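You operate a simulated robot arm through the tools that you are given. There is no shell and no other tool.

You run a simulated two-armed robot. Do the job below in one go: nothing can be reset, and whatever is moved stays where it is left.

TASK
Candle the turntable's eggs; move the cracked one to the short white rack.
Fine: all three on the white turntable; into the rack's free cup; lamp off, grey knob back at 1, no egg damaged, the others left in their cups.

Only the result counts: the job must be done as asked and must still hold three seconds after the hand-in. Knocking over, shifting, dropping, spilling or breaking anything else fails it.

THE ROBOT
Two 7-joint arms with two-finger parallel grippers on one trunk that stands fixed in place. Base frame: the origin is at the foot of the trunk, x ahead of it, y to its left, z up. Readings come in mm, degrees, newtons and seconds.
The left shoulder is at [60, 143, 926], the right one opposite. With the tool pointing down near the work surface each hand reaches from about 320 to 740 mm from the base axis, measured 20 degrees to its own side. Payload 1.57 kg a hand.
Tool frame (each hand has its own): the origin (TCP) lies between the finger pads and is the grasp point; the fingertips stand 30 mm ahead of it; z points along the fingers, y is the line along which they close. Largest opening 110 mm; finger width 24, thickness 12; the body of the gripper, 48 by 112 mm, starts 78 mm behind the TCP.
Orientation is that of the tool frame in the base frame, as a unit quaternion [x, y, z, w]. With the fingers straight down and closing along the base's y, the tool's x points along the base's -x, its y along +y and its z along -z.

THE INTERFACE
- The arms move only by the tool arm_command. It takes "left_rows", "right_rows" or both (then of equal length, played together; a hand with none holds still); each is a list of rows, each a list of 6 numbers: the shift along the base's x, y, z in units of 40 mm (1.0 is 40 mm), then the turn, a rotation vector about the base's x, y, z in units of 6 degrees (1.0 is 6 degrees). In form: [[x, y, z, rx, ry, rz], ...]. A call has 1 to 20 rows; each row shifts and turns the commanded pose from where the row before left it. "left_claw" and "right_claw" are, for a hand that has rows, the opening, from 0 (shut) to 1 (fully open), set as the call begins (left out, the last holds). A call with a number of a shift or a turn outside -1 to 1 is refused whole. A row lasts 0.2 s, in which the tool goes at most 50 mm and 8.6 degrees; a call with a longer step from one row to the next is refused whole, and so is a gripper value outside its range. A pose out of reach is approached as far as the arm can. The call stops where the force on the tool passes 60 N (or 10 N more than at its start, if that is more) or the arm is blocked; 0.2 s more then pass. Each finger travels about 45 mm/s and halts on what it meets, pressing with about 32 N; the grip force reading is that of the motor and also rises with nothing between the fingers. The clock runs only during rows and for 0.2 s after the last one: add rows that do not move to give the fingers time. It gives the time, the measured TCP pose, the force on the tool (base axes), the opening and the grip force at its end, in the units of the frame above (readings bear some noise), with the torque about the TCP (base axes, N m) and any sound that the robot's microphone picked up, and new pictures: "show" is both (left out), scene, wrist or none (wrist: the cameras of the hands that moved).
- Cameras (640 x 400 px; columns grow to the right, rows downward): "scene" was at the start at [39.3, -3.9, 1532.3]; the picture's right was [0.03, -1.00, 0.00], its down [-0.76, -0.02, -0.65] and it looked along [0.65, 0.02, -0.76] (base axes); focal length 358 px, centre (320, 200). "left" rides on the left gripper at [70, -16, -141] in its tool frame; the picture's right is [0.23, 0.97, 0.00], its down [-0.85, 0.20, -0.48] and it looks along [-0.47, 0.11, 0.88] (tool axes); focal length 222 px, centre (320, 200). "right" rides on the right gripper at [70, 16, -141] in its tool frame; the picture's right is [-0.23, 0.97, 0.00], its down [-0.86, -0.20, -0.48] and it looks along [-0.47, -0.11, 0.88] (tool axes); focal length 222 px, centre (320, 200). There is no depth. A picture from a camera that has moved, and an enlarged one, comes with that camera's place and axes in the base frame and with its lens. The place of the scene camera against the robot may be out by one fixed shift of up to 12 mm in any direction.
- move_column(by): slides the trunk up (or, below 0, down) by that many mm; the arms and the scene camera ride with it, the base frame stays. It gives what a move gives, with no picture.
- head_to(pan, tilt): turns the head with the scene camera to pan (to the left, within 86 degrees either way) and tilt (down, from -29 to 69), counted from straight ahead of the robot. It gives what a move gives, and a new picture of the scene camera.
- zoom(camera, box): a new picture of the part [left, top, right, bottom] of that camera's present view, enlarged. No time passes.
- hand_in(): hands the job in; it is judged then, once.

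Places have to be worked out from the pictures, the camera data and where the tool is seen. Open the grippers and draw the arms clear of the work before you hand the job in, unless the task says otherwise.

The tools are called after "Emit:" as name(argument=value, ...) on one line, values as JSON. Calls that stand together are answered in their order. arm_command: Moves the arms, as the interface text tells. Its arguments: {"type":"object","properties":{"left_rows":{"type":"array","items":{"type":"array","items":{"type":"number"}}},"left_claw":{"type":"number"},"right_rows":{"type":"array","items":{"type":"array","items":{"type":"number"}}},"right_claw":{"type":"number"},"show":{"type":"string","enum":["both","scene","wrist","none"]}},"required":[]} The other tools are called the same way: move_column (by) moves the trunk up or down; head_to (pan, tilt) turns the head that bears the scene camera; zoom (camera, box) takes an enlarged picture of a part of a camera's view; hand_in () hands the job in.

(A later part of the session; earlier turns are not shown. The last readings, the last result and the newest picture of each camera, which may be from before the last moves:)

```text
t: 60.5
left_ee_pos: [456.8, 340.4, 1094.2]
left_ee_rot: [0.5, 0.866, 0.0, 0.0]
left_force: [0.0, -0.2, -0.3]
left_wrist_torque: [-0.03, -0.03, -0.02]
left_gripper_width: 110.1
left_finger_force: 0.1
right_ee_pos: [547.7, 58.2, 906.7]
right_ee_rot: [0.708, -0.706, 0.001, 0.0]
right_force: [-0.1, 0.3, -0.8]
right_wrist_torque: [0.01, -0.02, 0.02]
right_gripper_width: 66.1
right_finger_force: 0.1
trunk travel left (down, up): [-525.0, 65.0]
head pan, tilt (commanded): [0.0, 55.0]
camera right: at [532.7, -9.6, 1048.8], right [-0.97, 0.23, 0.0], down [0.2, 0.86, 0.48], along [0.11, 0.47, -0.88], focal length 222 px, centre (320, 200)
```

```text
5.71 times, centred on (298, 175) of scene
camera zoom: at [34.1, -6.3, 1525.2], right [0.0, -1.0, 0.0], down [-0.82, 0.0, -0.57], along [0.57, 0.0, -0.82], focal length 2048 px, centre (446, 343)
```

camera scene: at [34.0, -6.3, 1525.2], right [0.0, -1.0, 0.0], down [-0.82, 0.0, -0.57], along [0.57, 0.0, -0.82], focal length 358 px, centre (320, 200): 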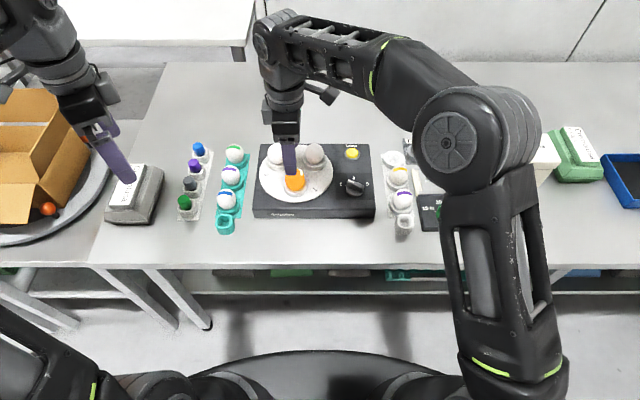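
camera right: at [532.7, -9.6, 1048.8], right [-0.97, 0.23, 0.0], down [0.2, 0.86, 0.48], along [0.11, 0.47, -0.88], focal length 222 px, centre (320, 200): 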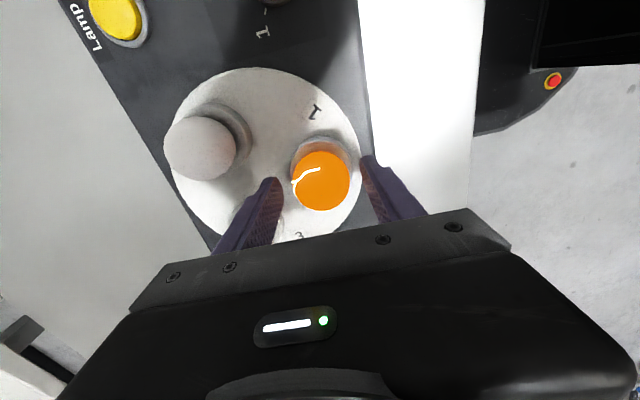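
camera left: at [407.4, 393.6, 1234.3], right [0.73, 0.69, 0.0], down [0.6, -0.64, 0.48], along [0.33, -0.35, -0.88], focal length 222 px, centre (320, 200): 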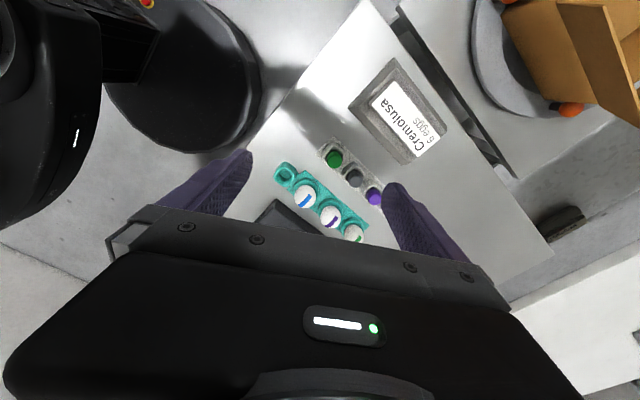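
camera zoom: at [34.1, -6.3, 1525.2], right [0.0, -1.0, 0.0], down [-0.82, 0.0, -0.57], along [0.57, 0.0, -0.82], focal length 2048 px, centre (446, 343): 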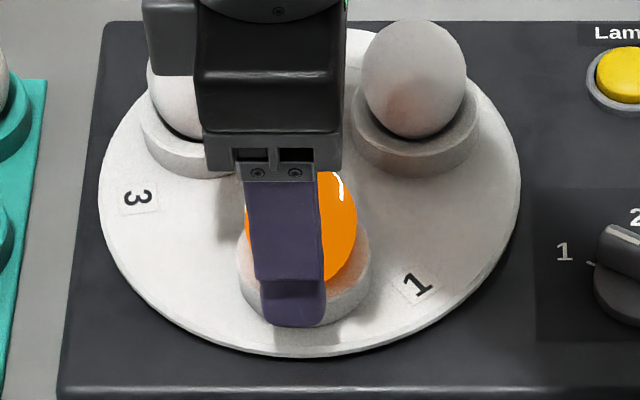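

Egg centred again. I lower 4 mm more (to ~903) and close to 49.5 mm to check the ring is cleared.

Emit:
arm_command(right_rows=[[0, 0, -0.05, 0, 0, 0], [0, 0, -0.05, 0, 0, 0]], right_claw=0.6, show="none")

Emit:
arm_command(right_rows=[[0, 0, 0, 0, 0, 0], [0, 0, 0, 0, 0, 0]], right_claw=0.46, show="none")

```text
t: 61.0
left_ee_pos: [456.6, 340.8, 1092.4]
left_ee_rot: [0.5, 0.866, 0.001, 0.0]
left_force: [-0.1, 0.0, -0.4]
left_wrist_torque: [-0.03, 0.01, -0.03]
left_gripper_width: 110.1
left_finger_force: 0.0
right_ee_pos: [546.7, 60.2, 903.4]
right_ee_rot: [0.707, -0.707, 0.0, 0.001]
right_force: [0.2, -1.3, -0.3]
right_wrist_torque: [-0.01, -0.02, -0.01]
right_gripper_width: 66.0
right_finger_force: 0.1
trunk travel left (down, up): [-525.0, 65.0]
head pan, tilt (commanded): [0.0, 55.0]
```

```text
t: 61.6
left_ee_pos: [457.2, 339.8, 1093.2]
left_ee_rot: [0.501, 0.865, 0.001, 0.0]
left_force: [-0.4, -0.4, -0.7]
left_wrist_torque: [0.01, 0.03, 0.03]
left_gripper_width: 110.2
left_finger_force: 0.2
right_ee_pos: [547.3, 61.3, 902.8]
right_ee_rot: [0.707, -0.707, 0.0, 0.0]
right_force: [-0.2, -0.9, -0.3]
right_wrist_torque: [-0.03, -0.03, -0.01]
right_gripper_width: 50.5
right_finger_force: 0.1
trunk travel left (down, up): [-525.0, 65.0]
head pan, tilt (commanded): [0.0, 55.0]
```

Ring is cleared at 903. I close in steps to the shell.

Emit:
arm_command(right_rows=[[0, 0, 0, 0, 0, 0]], right_claw=0.42, show="none")

Emit:
arm_command(right_rows=[[0, 0, 0, 0, 0, 0]], right_claw=0.4, show="none")

Emit:
arm_command(right_rows=[[0, 0, 0, 0, 0, 0], [0, 0, 0, 0, 0, 0]], right_claw=0.39, show="none")

Emit:
arm_command(right_rows=[[0, 0, 0, 0, 0, 0], [0, 0, 0, 0, 0, 0]], right_claw=0.38, show="wrist")

Emit:
zoom(camera="right", box=[220, 90, 420, 240])

```text
t: 62.0
left_ee_pos: [456.6, 339.1, 1094.9]
left_ee_rot: [0.5, 0.866, 0.0, 0.0]
left_force: [-0.5, 0.0, -0.1]
left_wrist_torque: [0.0, 0.02, 0.05]
left_gripper_width: 109.9
left_finger_force: 0.1
right_ee_pos: [547.7, 59.3, 902.9]
right_ee_rot: [0.708, -0.706, 0.001, 0.0]
right_force: [0.0, -0.4, 0.0]
right_wrist_torque: [0.04, -0.01, -0.01]
right_gripper_width: 46.4
right_finger_force: 0.1
trunk travel left (down, up): [-525.0, 65.0]
head pan, tilt (commanded): [0.0, 55.0]
```

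```text
t: 62.5
left_ee_pos: [456.8, 340.2, 1093.6]
left_ee_rot: [0.5, 0.866, 0.0, 0.0]
left_force: [-0.6, -0.3, -0.3]
left_wrist_torque: [0.02, 0.01, 0.02]
left_gripper_width: 109.9
left_finger_force: 0.0
right_ee_pos: [548.9, 60.5, 903.1]
right_ee_rot: [0.708, -0.706, 0.0, 0.0]
right_force: [0.3, -0.4, 0.0]
right_wrist_torque: [0.0, 0.01, 0.03]
right_gripper_width: 44.3
right_finger_force: 0.2
trunk travel left (down, up): [-525.0, 65.0]
head pan, tilt (commanded): [0.0, 55.0]
```

```text
t: 63.0
left_ee_pos: [456.1, 340.5, 1094.6]
left_ee_rot: [0.501, 0.866, 0.0, 0.0]
left_force: [0.1, -0.1, -0.2]
left_wrist_torque: [-0.01, -0.02, 0.0]
left_gripper_width: 110.0
left_finger_force: 0.0
right_ee_pos: [548.2, 60.4, 903.7]
right_ee_rot: [0.708, -0.707, 0.0, 0.0]
right_force: [-1.8, -0.8, -0.4]
right_wrist_torque: [0.0, 0.01, 0.02]
right_gripper_width: 44.0
right_finger_force: 0.6
trunk travel left (down, up): [-525.0, 65.0]
head pan, tilt (commanded): [0.0, 55.0]
```

```text
t: 63.6
left_ee_pos: [456.5, 340.6, 1092.9]
left_ee_rot: [0.5, 0.866, 0.0, 0.0]
left_force: [-0.1, -0.3, -0.7]
left_wrist_torque: [-0.01, 0.01, 0.01]
left_gripper_width: 110.0
left_finger_force: 0.0
right_ee_pos: [547.6, 59.8, 903.3]
right_ee_rot: [0.707, -0.707, 0.0, -0.001]
right_force: [-0.9, 0.6, 0.1]
right_wrist_torque: [0.02, 0.04, 0.01]
right_gripper_width: 43.2
right_finger_force: 9.2
trunk travel left (down, up): [-525.0, 65.0]
head pan, tilt (commanded): [0.0, 55.0]
camera right: at [531.4, -8.5, 1045.5], right [-0.97, 0.23, 0.0], down [0.2, 0.86, 0.48], along [0.11, 0.47, -0.88], focal length 222 px, centre (320, 200)
```

right: 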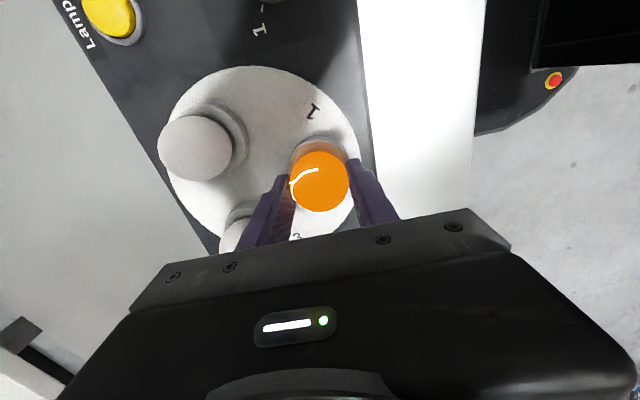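

```text
2.67 times, centred on (320, 165) of right
camera zoom: at [531.4, -8.5, 1045.5], right [-0.97, 0.23, 0.0], down [0.2, 0.86, 0.48], along [0.11, 0.47, -0.88], focal length 592 px, centre (320, 293)
```

zoom: 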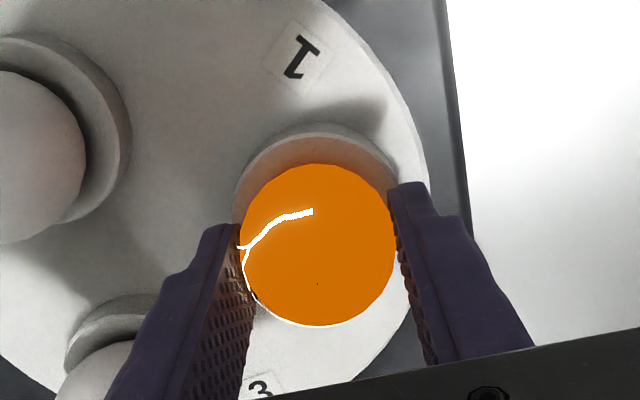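

Contact is at the same width, so the fingers are on the egg's equator; the former 9 N just wasn't enough. I tighten in small steps to about 15–18 N.

Emit:
arm_command(right_rows=[[0, 0, 0, 0, 0, 0], [0, 0, 0, 0, 0, 0]], right_claw=0.372, show="none")

Emit:
arm_command(right_rows=[[0, 0, 0, 0, 0, 0], [0, 0, 0, 0, 0, 0]], right_claw=0.366, show="none")

```text
t: 64.2
left_ee_pos: [456.7, 339.3, 1092.9]
left_ee_rot: [0.5, 0.866, 0.0, 0.0]
left_force: [-0.1, 0.1, -0.5]
left_wrist_torque: [0.0, 0.01, 0.02]
left_gripper_width: 110.0
left_finger_force: 0.1
right_ee_pos: [548.4, 60.3, 902.9]
right_ee_rot: [0.708, -0.706, 0.0, 0.0]
right_force: [-0.7, -0.1, -0.5]
right_wrist_torque: [0.01, 0.05, 0.02]
right_gripper_width: 43.1
right_finger_force: 8.8
trunk travel left (down, up): [-525.0, 65.0]
head pan, tilt (commanded): [0.0, 55.0]
```

```text
t: 64.8
left_ee_pos: [457.3, 340.0, 1093.3]
left_ee_rot: [0.5, 0.866, 0.0, 0.0]
left_force: [-0.5, 0.1, -1.1]
left_wrist_torque: [-0.01, 0.01, 0.01]
left_gripper_width: 110.0
left_finger_force: 0.1
right_ee_pos: [548.3, 60.2, 902.7]
right_ee_rot: [0.708, -0.706, 0.0, 0.0]
right_force: [-1.4, 0.5, -0.4]
right_wrist_torque: [0.01, 0.06, 0.01]
right_gripper_width: 43.4
right_finger_force: 9.7
trunk travel left (down, up): [-525.0, 65.0]
head pan, tilt (commanded): [0.0, 55.0]
```

The reading stays ~9 N. I go on tightening cautiously.

Emit:
arm_command(right_rows=[[0, 0, 0, 0, 0, 0], [0, 0, 0, 0, 0, 0]], right_claw=0.358, show="none")

Emit:
arm_command(right_rows=[[0, 0, 0, 0, 0, 0], [0, 0, 0, 0, 0, 0]], right_claw=0.35, show="wrist")

Emit:
zoom(camera="right", box=[220, 90, 420, 240])

```text
t: 65.5
left_ee_pos: [455.9, 339.6, 1093.8]
left_ee_rot: [0.5, 0.866, 0.0, 0.0]
left_force: [0.2, -0.1, 0.1]
left_wrist_torque: [-0.01, -0.01, 0.01]
left_gripper_width: 109.8
left_finger_force: 0.0
right_ee_pos: [548.7, 61.1, 902.2]
right_ee_rot: [0.708, -0.706, 0.0, 0.0]
right_force: [-0.3, -0.1, -0.3]
right_wrist_torque: [-0.01, 0.05, -0.01]
right_gripper_width: 43.2
right_finger_force: 8.7
trunk travel left (down, up): [-525.0, 65.0]
head pan, tilt (commanded): [0.0, 55.0]
```

```text
t: 66.0
left_ee_pos: [456.2, 340.3, 1093.3]
left_ee_rot: [0.5, 0.866, 0.0, -0.001]
left_force: [0.0, 0.1, 1.7]
left_wrist_torque: [0.0, 0.01, -0.02]
left_gripper_width: 110.1
left_finger_force: 0.0
right_ee_pos: [548.2, 60.6, 903.4]
right_ee_rot: [0.708, -0.707, 0.0, 0.0]
right_force: [-0.9, 0.0, 0.5]
right_wrist_torque: [0.02, 0.03, 0.0]
right_gripper_width: 43.4
right_finger_force: 8.9
trunk travel left (down, up): [-525.0, 65.0]
head pan, tilt (commanded): [0.0, 55.0]
camera right: at [531.4, -8.5, 1045.5], right [-0.97, 0.23, 0.0], down [0.2, 0.86, 0.48], along [0.11, 0.47, -0.88], focal length 222 px, centre (320, 200)
```

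right: 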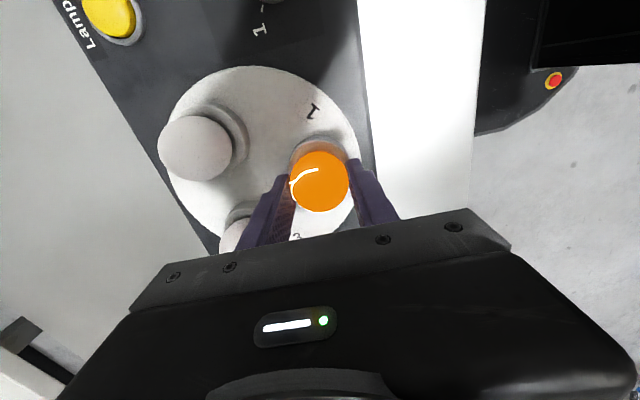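

```text
2.67 times, centred on (320, 165) of right
camera zoom: at [531.4, -8.5, 1045.5], right [-0.97, 0.23, 0.0], down [0.2, 0.86, 0.48], along [0.11, 0.47, -0.88], focal length 592 px, centre (320, 293)
```

zoom: 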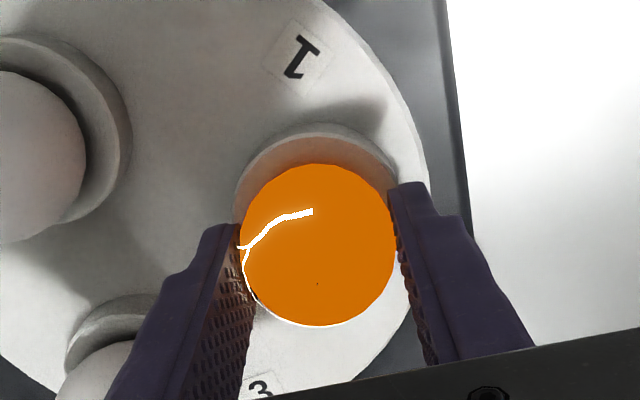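

The force holds steady near 9 N even with more closing command, which now leaves ample follow-through. I lift very gently by 9 mm and check.

Emit:
arm_command(right_rows=[[0, 0, 0.02, 0, 0, 0], [0, 0, 0.04, 0, 0, 0], [0, 0, 0.05, 0, 0, 0], [0, 0, 0.05, 0, 0, 0], [0, 0, 0.05, 0, 0, 0], [0, 0, 0.02, 0, 0, 0], [0, 0, 0, 0, 0, 0]], right_claw=0.35, show="wrist")

Emit:
zoom(camera="right", box=[220, 90, 420, 240])

Emit:
zoom(camera="scene", box=[250, 140, 346, 210])

```text
t: 67.7
left_ee_pos: [456.9, 339.7, 1093.8]
left_ee_rot: [0.5, 0.866, 0.0, 0.0]
left_force: [0.8, 0.2, -1.2]
left_wrist_torque: [0.01, -0.06, 0.0]
left_gripper_width: 109.7
left_finger_force: 0.0
right_ee_pos: [548.7, 60.3, 911.7]
right_ee_rot: [0.708, -0.707, 0.0, 0.0]
right_force: [0.0, -1.1, 0.3]
right_wrist_torque: [0.02, 0.0, -0.02]
right_gripper_width: 43.2
right_finger_force: 8.5
trunk travel left (down, up): [-525.0, 65.0]
head pan, tilt (commanded): [0.0, 55.0]
camera right: at [531.6, -8.8, 1054.2], right [-0.97, 0.23, 0.0], down [0.2, 0.86, 0.48], along [0.11, 0.47, -0.88], focal length 222 px, centre (320, 200)
```

right: 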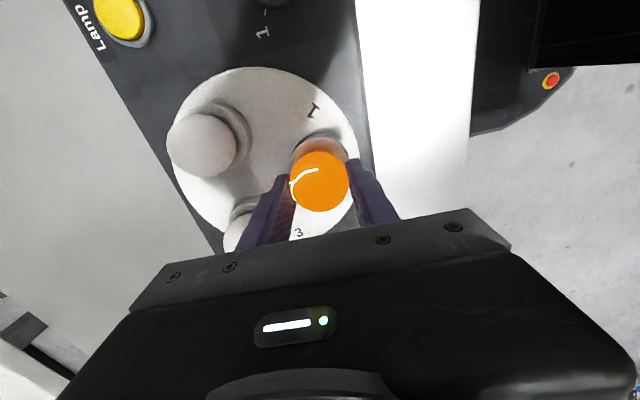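

```text
2.67 times, centred on (320, 165) of right
camera zoom: at [531.6, -8.8, 1054.2], right [-0.97, 0.23, 0.0], down [0.2, 0.86, 0.48], along [0.11, 0.47, -0.88], focal length 592 px, centre (320, 293)
```

zoom: 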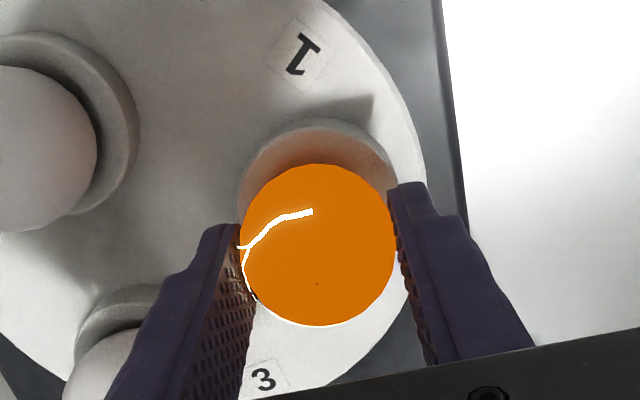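

```text
5.71 times, centred on (298, 175) of scene
camera zoom: at [34.1, -6.3, 1525.2], right [0.0, -1.0, 0.0], down [-0.82, 0.0, -0.57], along [0.57, 0.0, -0.82], focal length 2048 px, centre (446, 343)
```

zoom: 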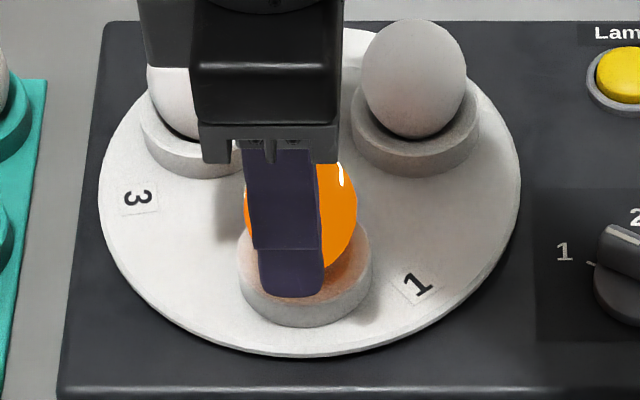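

Held: egg moved up with the hand, 8.5 N. I continue upward gently.

Emit:
arm_command(right_rows=[[0, 0, 0.03, 0, 0, 0], [0, 0, 0.05, 0, 0, 0], [0, 0, 0.06, 0, 0, 0], [0, 0, 0.06, 0, 0, 0], [0, 0, 0.06, 0, 0, 0], [0, 0, 0.04, 0, 0, 0], [0, 0, 0.02, 0, 0, 0], [0, 0, 0, 0, 0, 0]], right_claw=0.35, show="wrist")

Emit:
zoom(camera="right", box=[220, 90, 420, 240])

Emit:
zoom(camera="scene", box=[250, 140, 346, 210])

```text
t: 69.5
left_ee_pos: [456.0, 340.3, 1094.4]
left_ee_rot: [0.5, 0.866, 0.0, 0.0]
left_force: [0.5, -0.1, -0.7]
left_wrist_torque: [-0.01, 0.02, -0.01]
left_gripper_width: 110.0
left_finger_force: 0.1
right_ee_pos: [547.9, 60.3, 924.5]
right_ee_rot: [0.707, -0.707, -0.001, 0.0]
right_force: [-0.9, -0.3, -1.1]
right_wrist_torque: [0.0, -0.04, 0.01]
right_gripper_width: 43.1
right_finger_force: 9.4
trunk travel left (down, up): [-525.0, 65.0]
head pan, tilt (commanded): [0.0, 55.0]
camera right: at [531.4, -9.0, 1067.3], right [-0.97, 0.23, 0.0], down [0.2, 0.86, 0.48], along [0.11, 0.47, -0.88], focal length 222 px, centre (320, 200)
```

right: 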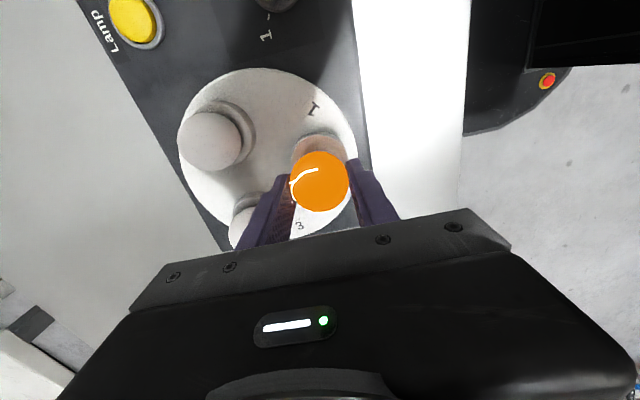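

```text
2.67 times, centred on (320, 165) of right
camera zoom: at [531.4, -9.0, 1067.3], right [-0.97, 0.23, 0.0], down [0.2, 0.86, 0.48], along [0.11, 0.47, -0.88], focal length 592 px, centre (320, 293)
```

zoom: 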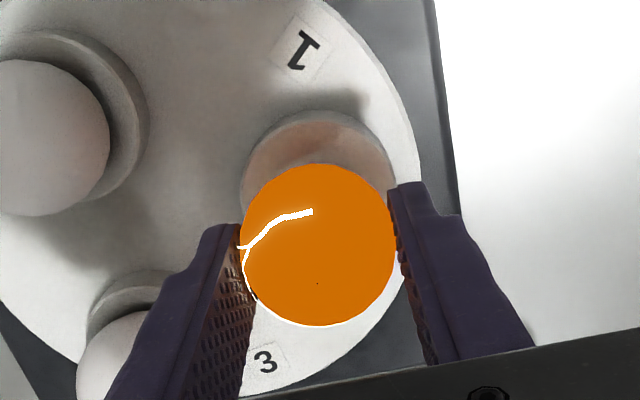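

```text
5.71 times, centred on (298, 175) of scene
camera zoom: at [34.1, -6.3, 1525.2], right [0.0, -1.0, 0.0], down [-0.82, 0.0, -0.57], along [0.57, 0.0, -0.82], focal length 2048 px, centre (446, 343)
```

zoom: 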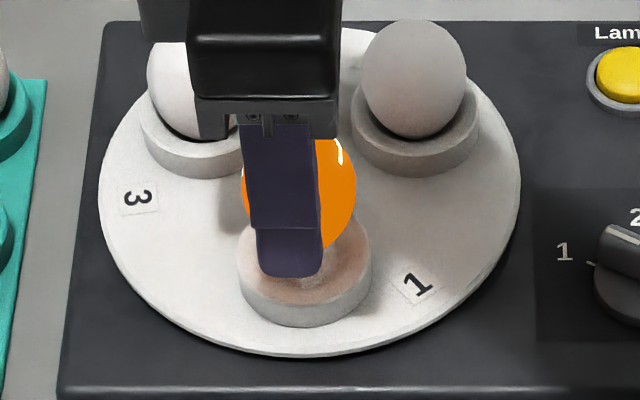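

Still rigidly held with no creep. I raise a little more and start a slow move toward -y (clear of eggs 2 and 3).

Emit:
arm_command(right_rows=[[0, 0, 0.04, 0, 0, 0], [0, 0, 0.07, 0, 0, 0], [0, 0, 0.09, 0, 0, 0], [0, 0, 0.09, 0, 0, 0], [0, 0, 0.09, 0, 0, 0], [0, 0, 0.07, 0, 0, 0], [0, -0.02, 0.04, 0, 0, 0], [0, -0.05, 0.01, 0, 0, 0], [0, -0.08, 0, 0, 0, 0], [0, -0.1, 0, 0, 0, 0], [0, -0.12, 0, 0, 0, 0], [0, -0.12, 0, 0, 0, 0], [0, -0.12, 0, 0, 0, 0], [0, -0.12, 0, 0, 0, 0], [0, -0.12, 0, 0, 0, 0], [0, -0.12, 0, 0, 0, 0], [0, -0.1, 0, 0, 0, 0], [0, -0.07, 0, 0, 0, 0], [0, -0.04, 0, 0, 0, 0], [0, -0.01, 0, 0, 0, 0]], right_claw=0.35)

Emit:
zoom(camera="right", box=[220, 90, 420, 240])

```text
t: 73.7
left_ee_pos: [457.1, 340.1, 1093.7]
left_ee_rot: [0.5, 0.866, 0.0, 0.0]
left_force: [0.2, 0.2, -0.2]
left_wrist_torque: [-0.02, 0.02, -0.03]
left_gripper_width: 109.8
left_finger_force: 0.3
right_ee_pos: [547.1, 12.0, 945.5]
right_ee_rot: [0.707, -0.707, 0.0, 0.001]
right_force: [-0.2, -0.4, -0.4]
right_wrist_torque: [0.0, 0.03, 0.02]
right_gripper_width: 43.1
right_finger_force: 9.7
trunk travel left (down, up): [-525.0, 65.0]
head pan, tilt (commanded): [0.0, 55.0]
camera scene: at [34.1, -6.3, 1525.2], right [0.0, -1.0, 0.0], down [-0.82, 0.0, -0.57], along [0.57, 0.0, -0.82], focal length 358 px, centre (320, 200)
camera right: at [530.6, -56.4, 1087.0], right [-0.97, 0.23, 0.0], down [0.2, 0.86, 0.48], along [0.11, 0.47, -0.88], focal length 222 px, centre (320, 200)
```

scene: 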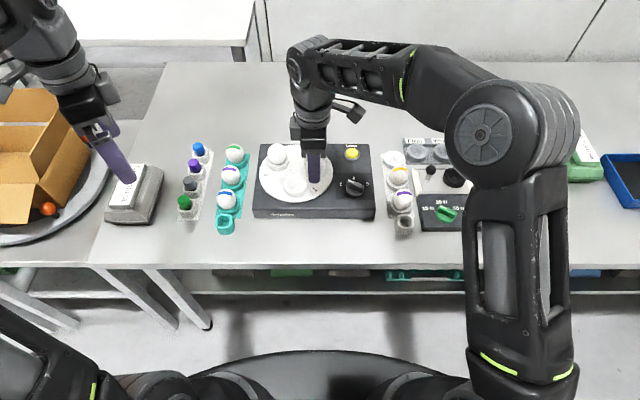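
right: 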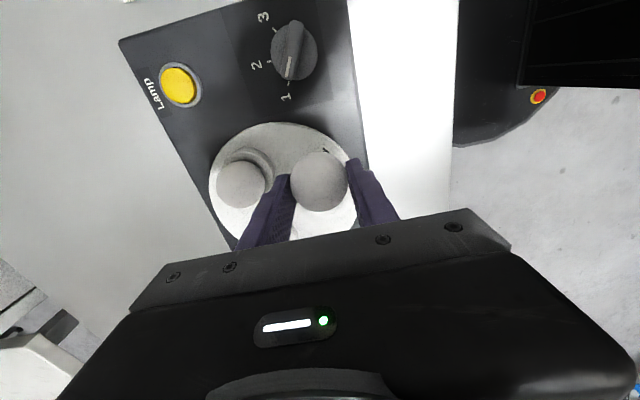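

```text
2.67 times, centred on (320, 165) of right
camera zoom: at [530.6, -56.4, 1087.0], right [-0.97, 0.23, 0.0], down [0.2, 0.86, 0.48], along [0.11, 0.47, -0.88], focal length 592 px, centre (320, 293)
```

zoom: 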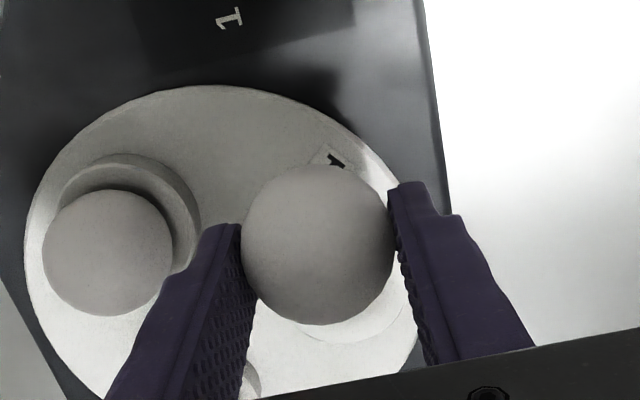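

The egg is securely held, now unlit in the air. I continue the slow carry, curving toward the rack.

Emit:
arm_command(right_rows=[[0, -0.04, 0, 0, 0, 0], [0, -0.08, 0, 0, 0, 0], [0, -0.12, 0, 0, 0, 0], [0, -0.14, 0, 0, 0, 0], [0, -0.14, 0, 0, 0, 0], [0, -0.14, 0, 0, 0, 0], [0, -0.14, 0, 0, 0, 0], [0, -0.14, 0, 0, 0, 0], [0.03, -0.13, 0, 0, 0, 0], [0.06, -0.12, 0, 0, 0, 0], [0.09, -0.11, 0, 0, 0, 0], [0.1, -0.1, 0, 0, 0, 0], [0.1, -0.1, 0, 0, 0, 0], [0.1, -0.1, 0, 0, 0, 0], [0.1, -0.1, 0, 0, 0, 0], [0.1, -0.1, 0, 0, 0, 0], [0.09, -0.09, 0, 0, 0, 0], [0.07, -0.07, 0, 0, 0, 0], [0.04, -0.04, 0, 0, 0, 0], [0.02, -0.02, 0, 0, 0, 0]], right_claw=0.35, show="wrist")

```text
t: 77.8
left_ee_pos: [456.5, 339.1, 1093.2]
left_ee_rot: [0.5, 0.866, 0.0, 0.0]
left_force: [-0.4, 1.5, -0.6]
left_wrist_torque: [-0.04, 0.01, 0.0]
left_gripper_width: 109.7
left_finger_force: 0.0
right_ee_pos: [583.5, -66.8, 945.4]
right_ee_rot: [0.707, -0.707, 0.0, 0.0]
right_force: [-0.3, -0.1, -1.7]
right_wrist_torque: [0.0, -0.02, 0.01]
right_gripper_width: 43.2
right_finger_force: 9.2
trunk travel left (down, up): [-525.0, 65.0]
head pan, tilt (commanded): [0.0, 55.0]
camera right: at [568.2, -136.3, 1086.8], right [-0.97, 0.23, 0.0], down [0.2, 0.86, 0.48], along [0.11, 0.47, -0.88], focal length 222 px, centre (320, 200)
```

right: 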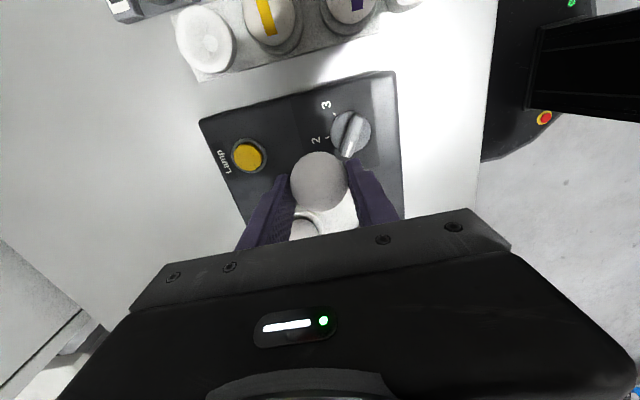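

Carrying on slowly toward the point just short of the free cup.

Emit:
arm_command(right_rows=[[0.028, -0.027, -0.004, 0, 0, 0], [0.056, -0.054, -0.009, 0, 0, 0], [0.089, -0.086, -0.014, 0, 0, 0], [0.111, -0.107, -0.0175, 0, 0, 0], [0.111, -0.107, -0.0175, 0, 0, 0], [0.111, -0.107, -0.0175, 0, 0, 0], [0.111, -0.107, -0.0175, 0, 0, 0], [0.111, -0.107, -0.0175, 0, 0, 0], [0.111, -0.107, -0.0175, 0, 0, 0], [0.111, -0.107, -0.0175, 0, 0, 0], [0.111, -0.107, -0.0175, 0, 0, 0], [0.111, -0.107, -0.0175, 0, 0, 0], [0.111, -0.107, -0.0175, 0, 0, 0], [0.111, -0.107, -0.0175, 0, 0, 0], [0.111, -0.107, -0.0175, 0, 0, 0], [0.111, -0.107, -0.0175, 0, 0, 0], [0.111, -0.107, -0.0175, 0, 0, 0], [0.089, -0.086, -0.014, 0, 0, 0], [0.056, -0.054, -0.009, 0, 0, 0], [0.028, -0.027, -0.004, 0, 0, 0]], right_claw=0.35)

Emit:
zoom(camera="right", box=[200, 20, 440, 220])

Emit:
zoom(camera="scene", box=[320, 120, 448, 240])

```text
t: 82.0
left_ee_pos: [456.4, 339.4, 1092.6]
left_ee_rot: [0.501, 0.866, 0.001, 0.0]
left_force: [0.2, -0.2, -0.6]
left_wrist_torque: [-0.02, 0.02, 0.04]
left_gripper_width: 110.1
left_finger_force: 0.1
right_ee_pos: [658.1, -141.7, 932.0]
right_ee_rot: [0.707, -0.707, 0.0, 0.001]
right_force: [0.0, 0.4, -0.9]
right_wrist_torque: [-0.02, -0.05, 0.0]
right_gripper_width: 43.1
right_finger_force: 8.5
trunk travel left (down, up): [-525.0, 65.0]
head pan, tilt (commanded): [0.0, 55.0]
camera scene: at [34.3, -6.3, 1525.2], right [0.0, -1.0, 0.0], down [-0.82, 0.0, -0.57], along [0.57, 0.0, -0.82], focal length 358 px, centre (320, 200)
camera right: at [642.3, -210.0, 1075.1], right [-0.97, 0.23, 0.0], down [0.2, 0.86, 0.48], along [0.11, 0.47, -0.88], focal length 222 px, centre (320, 200)
```

scene: 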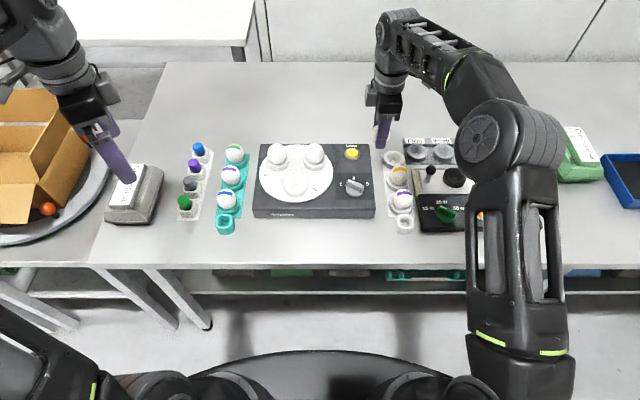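
right: 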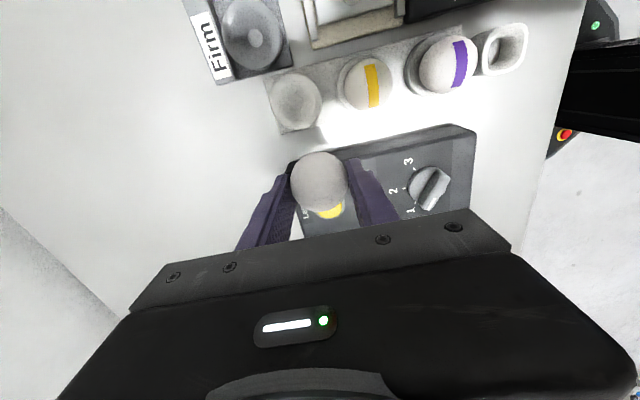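

```text
2.00 times, centred on (320, 120) of right
camera zoom: at [642.3, -210.0, 1075.1], right [-0.97, 0.23, 0.0], down [0.2, 0.86, 0.48], along [0.11, 0.47, -0.88], focal length 444 px, centre (320, 360)
```

zoom: 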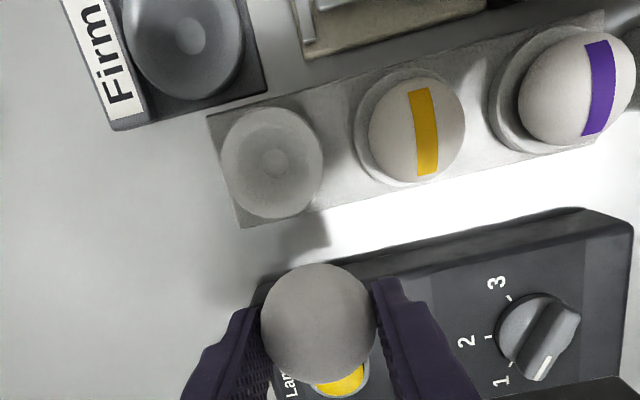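

```text
3.33 times, centred on (384, 180) of scene
camera zoom: at [34.3, -6.3, 1525.2], right [0.0, -1.0, 0.0], down [-0.82, 0.0, -0.57], along [0.57, 0.0, -0.82], focal length 1194 px, centre (107, 267)
```

zoom: 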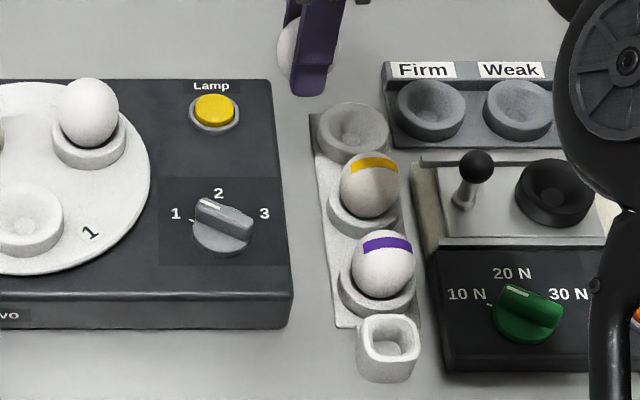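

The free cup computes to about (673.5,-194.7). I move there slowly at the same height and look again.

Emit:
arm_command(right_rows=[[0.0106, -0.036, 0, 0, 0, 0], [0.021, -0.073, 0, 0, 0, 0], [0.034, -0.116, 0, 0, 0, 0], [0.0423, -0.1456, 0, 0, 0, 0], [0.0423, -0.1456, 0, 0, 0, 0], [0.0423, -0.1456, 0, 0, 0, 0], [0.0423, -0.1456, 0, 0, 0, 0], [0.0423, -0.1456, 0, 0, 0, 0], [0.0423, -0.1456, 0, 0, 0, 0], [0.034, -0.116, 0, 0, 0, 0], [0.021, -0.073, 0, 0, 0, 0], [0.0106, -0.036, 0, 0, 0, 0], [0, 0, 0, 0, 0, 0]], right_claw=0.35)

Emit:
zoom(camera="right", box=[220, 80, 420, 230])

Emit:
zoom(camera="scene", box=[340, 110, 460, 210])

```text
t: 84.8
left_ee_pos: [457.0, 340.1, 1094.2]
left_ee_rot: [0.5, 0.866, 0.0, 0.001]
left_force: [0.2, 0.1, 0.2]
left_wrist_torque: [-0.01, -0.01, 0.01]
left_gripper_width: 109.9
left_finger_force: 0.0
right_ee_pos: [674.7, -194.3, 933.5]
right_ee_rot: [0.708, -0.706, 0.0, 0.0]
right_force: [0.3, -0.3, 0.1]
right_wrist_torque: [0.02, 0.0, 0.01]
right_gripper_width: 43.3
right_finger_force: 9.2
trunk travel left (down, up): [-525.0, 65.0]
head pan, tilt (commanded): [0.0, 55.0]
camera scene: at [34.1, -6.4, 1525.2], right [0.0, -1.0, 0.0], down [-0.82, 0.0, -0.57], along [0.57, 0.0, -0.82], focal length 358 px, centre (320, 200)
camera right: at [658.5, -262.8, 1075.3], right [-0.97, 0.23, 0.0], down [0.2, 0.86, 0.48], along [0.11, 0.47, -0.88], focal length 222 px, centre (320, 200)
```

scene: 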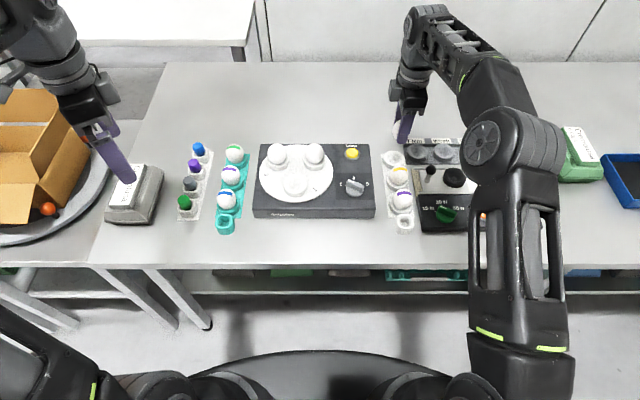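
right: 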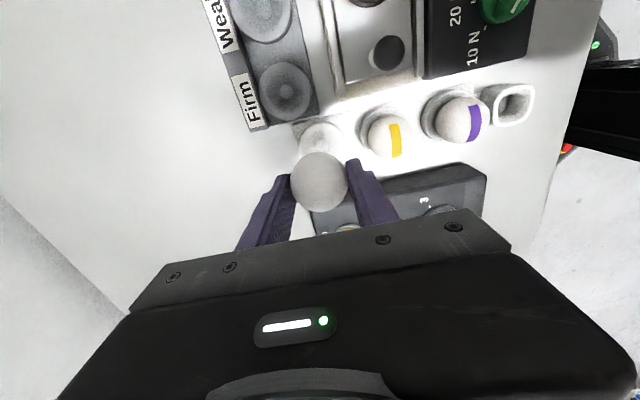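

```text
2.67 times, centred on (320, 155) of right
camera zoom: at [658.5, -262.8, 1075.3], right [-0.97, 0.23, 0.0], down [0.2, 0.86, 0.48], along [0.11, 0.47, -0.88], focal length 592 px, centre (320, 320)
```

zoom: 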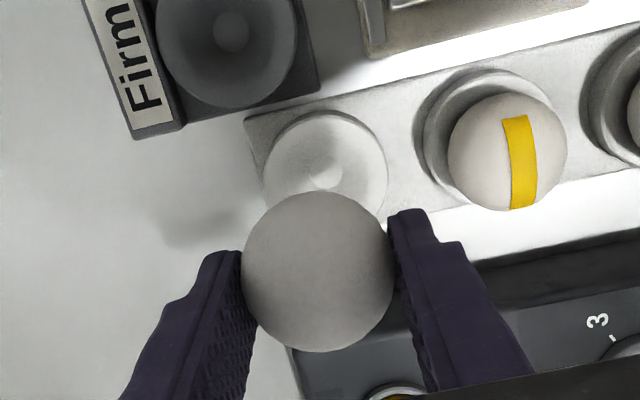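

```text
4.00 times, centred on (400, 160) of scene
camera zoom: at [34.1, -6.4, 1525.2], right [0.0, -1.0, 0.0], down [-0.82, 0.0, -0.57], along [0.57, 0.0, -0.82], focal length 1433 px, centre (0, 360)
```

zoom: 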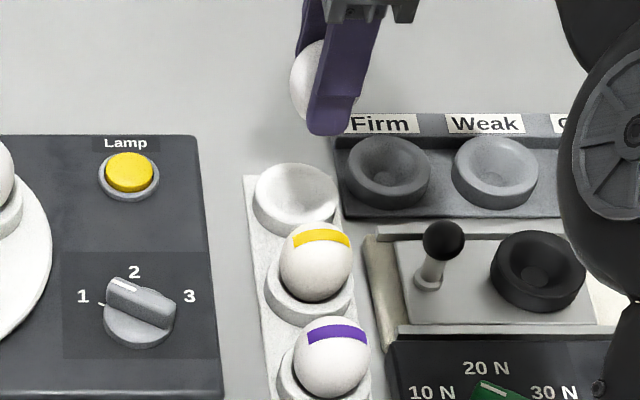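

The wrist view puts the cup about 3 mm toward -x of the egg; the scene view shows y aligned within a millimetre. I shift -2.5 mm in x and descend slowly to TCP z≈882 for a closer look.

Emit:
arm_command(right_rows=[[-0.015, 0, -0.03, 0, 0, 0], [-0.02, 0, -0.06, 0, 0, 0], [-0.0275, 0, -0.09, 0, 0, 0], [0, 0, -0.11, 0, 0, 0], [0, 0, -0.11, 0, 0, 0], [0, 0, -0.11, 0, 0, 0], [0, 0, -0.11, 0, 0, 0], [0, 0, -0.11, 0, 0, 0], [0, 0, -0.11, 0, 0, 0], [0, 0, -0.11, 0, 0, 0], [0, 0, -0.11, 0, 0, 0], [0, 0, -0.09, 0, 0, 0], [0, 0, -0.06, 0, 0, 0], [0, 0, -0.03, 0, 0, 0], [0, 0, 0, 0, 0, 0]], right_claw=0.35)

Emit:
zoom(camera="right", box=[240, 100, 400, 220])

Emit:
zoom(camera="scene", box=[380, 120, 444, 170])

```text
t: 88.0
left_ee_pos: [455.9, 339.9, 1094.1]
left_ee_rot: [0.5, 0.866, 0.0, 0.0]
left_force: [0.0, 0.3, -0.5]
left_wrist_torque: [0.03, -0.04, -0.01]
left_gripper_width: 109.8
left_finger_force: 0.0
right_ee_pos: [672.6, -194.1, 883.9]
right_ee_rot: [-0.707, 0.707, 0.0, 0.0]
right_force: [-1.0, 0.3, -0.3]
right_wrist_torque: [0.02, -0.01, 0.0]
right_gripper_width: 43.2
right_finger_force: 9.1
trunk travel left (down, up): [-525.0, 65.0]
head pan, tilt (commanded): [0.0, 55.0]
camera scene: at [34.2, -6.4, 1525.2], right [0.0, -1.0, 0.0], down [-0.82, 0.0, -0.57], along [0.57, 0.0, -0.82], focal length 358 px, centre (320, 200)
camera right: at [655.7, -263.5, 1026.1], right [-0.97, 0.23, 0.0], down [0.2, 0.86, 0.48], along [0.11, 0.47, -0.88], focal length 222 px, centre (320, 200)
```

scene: 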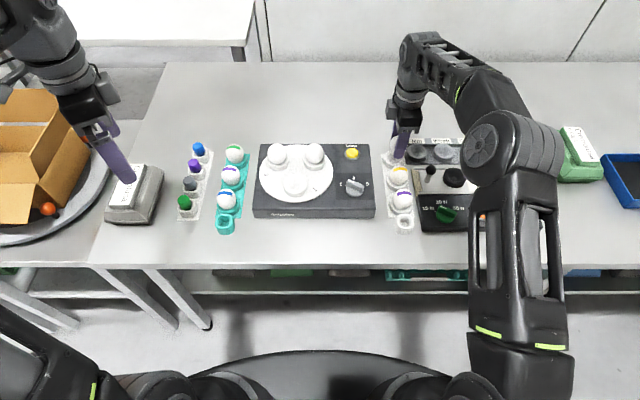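
right: 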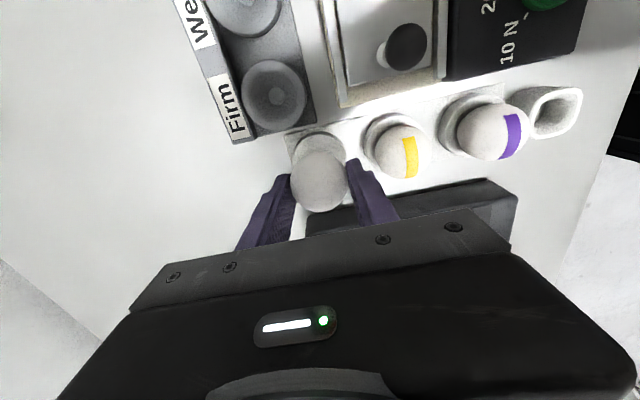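

```text
3.33 times, centred on (320, 160) of right
camera zoom: at [655.7, -263.5, 1026.1], right [-0.97, 0.23, 0.0], down [0.2, 0.86, 0.48], along [0.11, 0.47, -0.88], focal length 740 px, centre (320, 333)
```

zoom: 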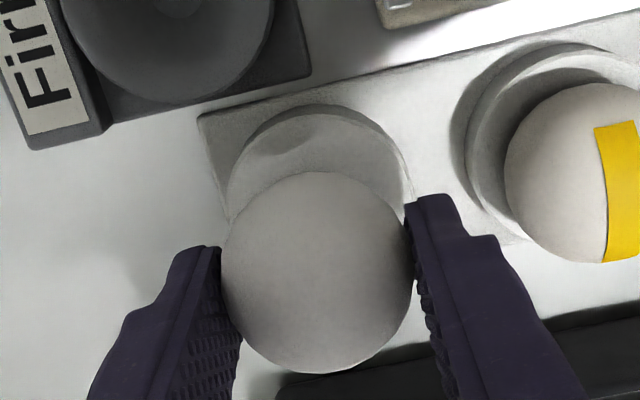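

```text
8.00 times, centred on (412, 145) of scene
camera zoom: at [34.2, -6.4, 1525.2], right [0.0, -1.0, 0.0], down [-0.82, 0.0, -0.57], along [0.57, 0.0, -0.82], focal length 2867 px, centre (-416, 640)
```

zoom: 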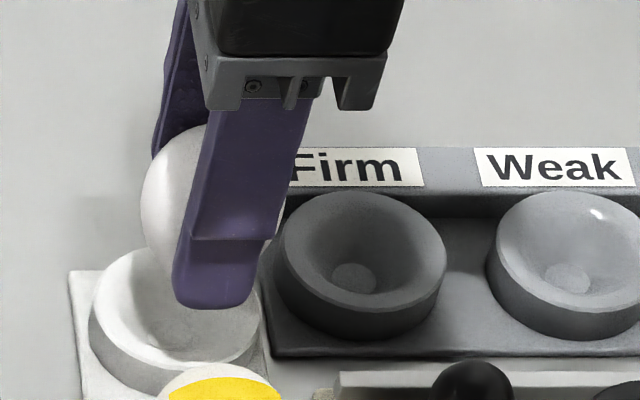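

Fine alignment: the cup is ~0.9 mm toward -x and ~1 mm toward +y of the egg. I correct that and descend slowly to TCP z≈862.

Emit:
arm_command(right_rows=[[-0.01, 0.01, -0.03, 0, 0, 0], [-0.01, 0.01, -0.06, 0, 0, 0], [0, 0, -0.08, 0, 0, 0], [0, 0, -0.08, 0, 0, 0], [0, 0, -0.08, 0, 0, 0], [0, 0, -0.08, 0, 0, 0], [0, 0, -0.06, 0, 0, 0], [0, 0, -0.04, 0, 0, 0], [0, 0, -0.03, 0, 0, 0], [0, 0, 0, 0, 0, 0]], right_claw=0.35)

Emit:
zoom(camera="right", box=[240, 100, 400, 220])

Emit:
zoom(camera="scene", box=[380, 120, 444, 170])

```text
t: 90.2
left_ee_pos: [455.9, 341.1, 1093.2]
left_ee_rot: [0.5, 0.866, 0.0, 0.001]
left_force: [0.5, 0.1, 1.3]
left_wrist_torque: [0.01, 0.0, -0.05]
left_gripper_width: 110.0
left_finger_force: 0.0
right_ee_pos: [670.1, -193.2, 861.3]
right_ee_rot: [0.707, -0.707, -0.001, 0.0]
right_force: [0.0, 0.8, -0.9]
right_wrist_torque: [0.0, -0.01, -0.01]
right_gripper_width: 43.2
right_finger_force: 9.4
trunk travel left (down, up): [-525.0, 65.0]
head pan, tilt (commanded): [0.0, 55.0]
camera scene: at [34.2, -6.4, 1525.2], right [0.0, -1.0, 0.0], down [-0.82, 0.0, -0.57], along [0.57, 0.0, -0.82], focal length 358 px, centre (320, 200)
camera right: at [655.1, -261.9, 1003.6], right [-0.97, 0.23, 0.0], down [0.2, 0.86, 0.48], along [0.11, 0.47, -0.88], focal length 222 px, centre (320, 200)
```

scene: 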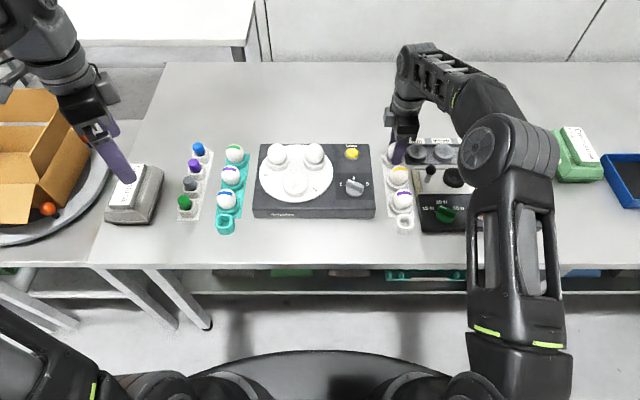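
right: 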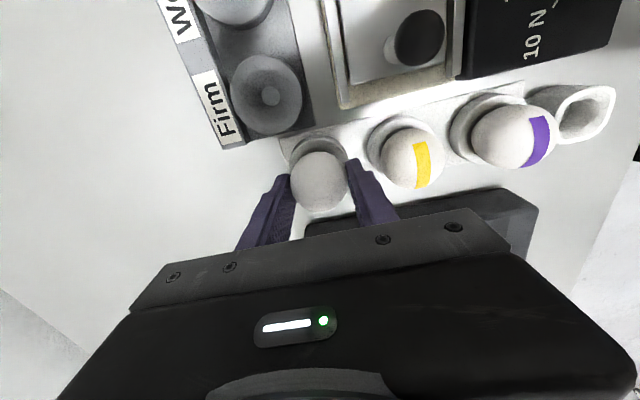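

```text
3.33 times, centred on (320, 160) of right
camera zoom: at [655.1, -261.9, 1003.6], right [-0.97, 0.23, 0.0], down [0.2, 0.86, 0.48], along [0.11, 0.47, -0.88], focal length 740 px, centre (320, 333)
```

zoom: 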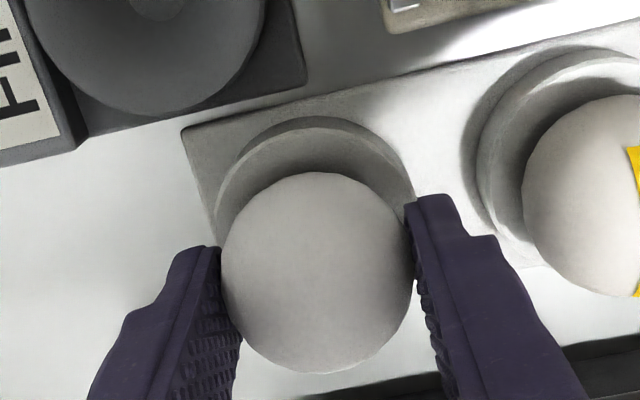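

```text
8.00 times, centred on (412, 145) of scene
camera zoom: at [34.2, -6.4, 1525.2], right [0.0, -1.0, 0.0], down [-0.82, 0.0, -0.57], along [0.57, 0.0, -0.82], focal length 2867 px, centre (-416, 640)
```

zoom: 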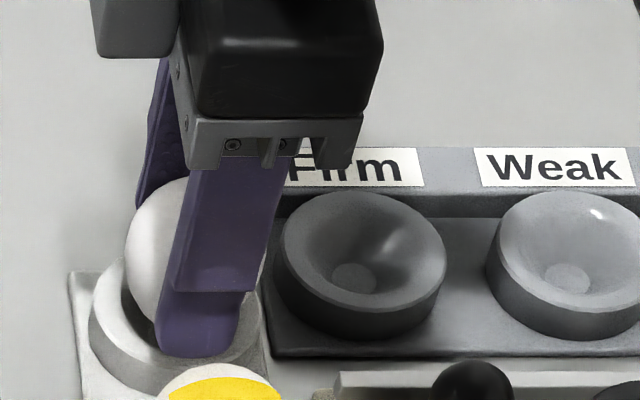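

Egg and cup are aligned within half a millimetre. I descend in 1.5 mm steps watching the vertical force.

Emit:
arm_command(right_rows=[[0.008, 0, -0.03, 0, 0, 0], [0, 0, -0.04, 0, 0, 0], [0, 0, -0.04, 0, 0, 0], [0, 0, -0.04, 0, 0, 0], [0, 0, -0.03, 0, 0, 0]], right_claw=0.35, show="wrist")

Emit:
zoom(camera="right", box=[240, 100, 400, 220])

Emit:
zoom(camera="scene", box=[380, 120, 444, 170])

```text
t: 91.5
left_ee_pos: [456.6, 340.2, 1093.9]
left_ee_rot: [0.499, 0.867, 0.0, -0.001]
left_force: [0.2, -0.3, -0.6]
left_wrist_torque: [-0.02, 0.0, 0.0]
left_gripper_width: 110.3
left_finger_force: 0.0
right_ee_pos: [672.3, -192.5, 854.0]
right_ee_rot: [0.708, -0.706, 0.001, -0.001]
right_force: [1.8, 1.4, 3.5]
right_wrist_torque: [0.0, -0.02, 0.01]
right_gripper_width: 43.2
right_finger_force: 8.7
trunk travel left (down, up): [-525.0, 65.0]
head pan, tilt (commanded): [0.0, 55.0]
camera right: at [654.4, -262.0, 996.8], right [-0.97, 0.23, 0.0], down [0.2, 0.86, 0.48], along [0.11, 0.47, -0.88], focal length 222 px, centre (320, 200)
```

right: 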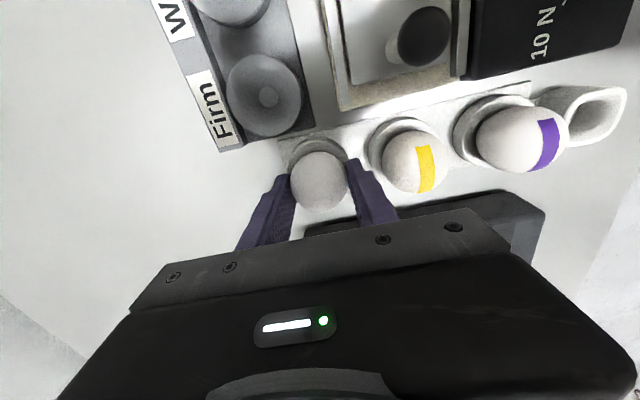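

```text
3.33 times, centred on (320, 160) of right
camera zoom: at [654.4, -262.0, 996.8], right [-0.97, 0.23, 0.0], down [0.2, 0.86, 0.48], along [0.11, 0.47, -0.88], focal length 740 px, centre (320, 333)
```

zoom: 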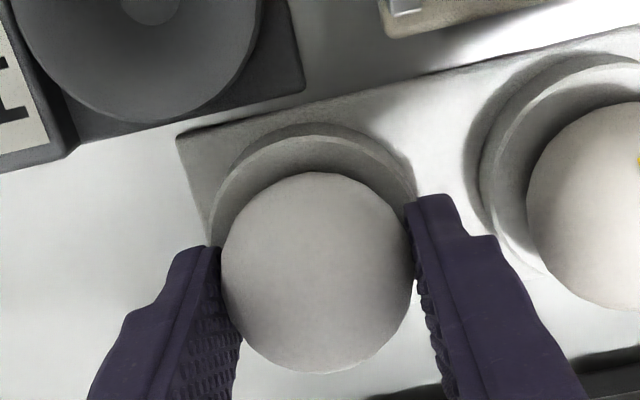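

```text
8.00 times, centred on (412, 145) of scene
camera zoom: at [33.7, -6.1, 1525.3], right [0.0, -1.0, 0.0], down [-0.82, 0.0, -0.57], along [0.57, 0.0, -0.82], focal length 2867 px, centre (-416, 640)
```

zoom: 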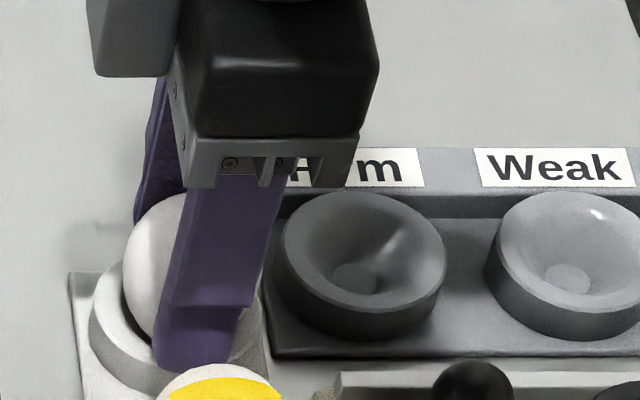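

Contact with the cup is beginning (Fz 3.5 N). I nudge +0.5 mm in x and y and lower another ~1 mm.

Emit:
arm_command(right_rows=[[0.012, 0.012, 0, 0, 0, 0], [0, 0, -0.02, 0, 0, 0], [0, 0, -0.015, 0, 0, 0], [0, 0, 0, 0, 0, 0]], right_claw=0.35, show="none")

```text
t: 92.5
left_ee_pos: [455.2, 340.1, 1095.1]
left_ee_rot: [0.5, 0.866, -0.001, 0.0]
left_force: [0.4, -0.7, 0.2]
left_wrist_torque: [-0.01, 0.02, -0.01]
left_gripper_width: 110.1
left_finger_force: 0.0
right_ee_pos: [672.8, -191.1, 853.8]
right_ee_rot: [0.707, -0.707, 0.0, 0.0]
right_force: [-0.7, 2.1, 3.5]
right_wrist_torque: [0.02, 0.04, -0.03]
right_gripper_width: 43.1
right_finger_force: 8.9
trunk travel left (down, up): [-525.0, 65.0]
head pan, tilt (commanded): [0.0, 55.0]
```

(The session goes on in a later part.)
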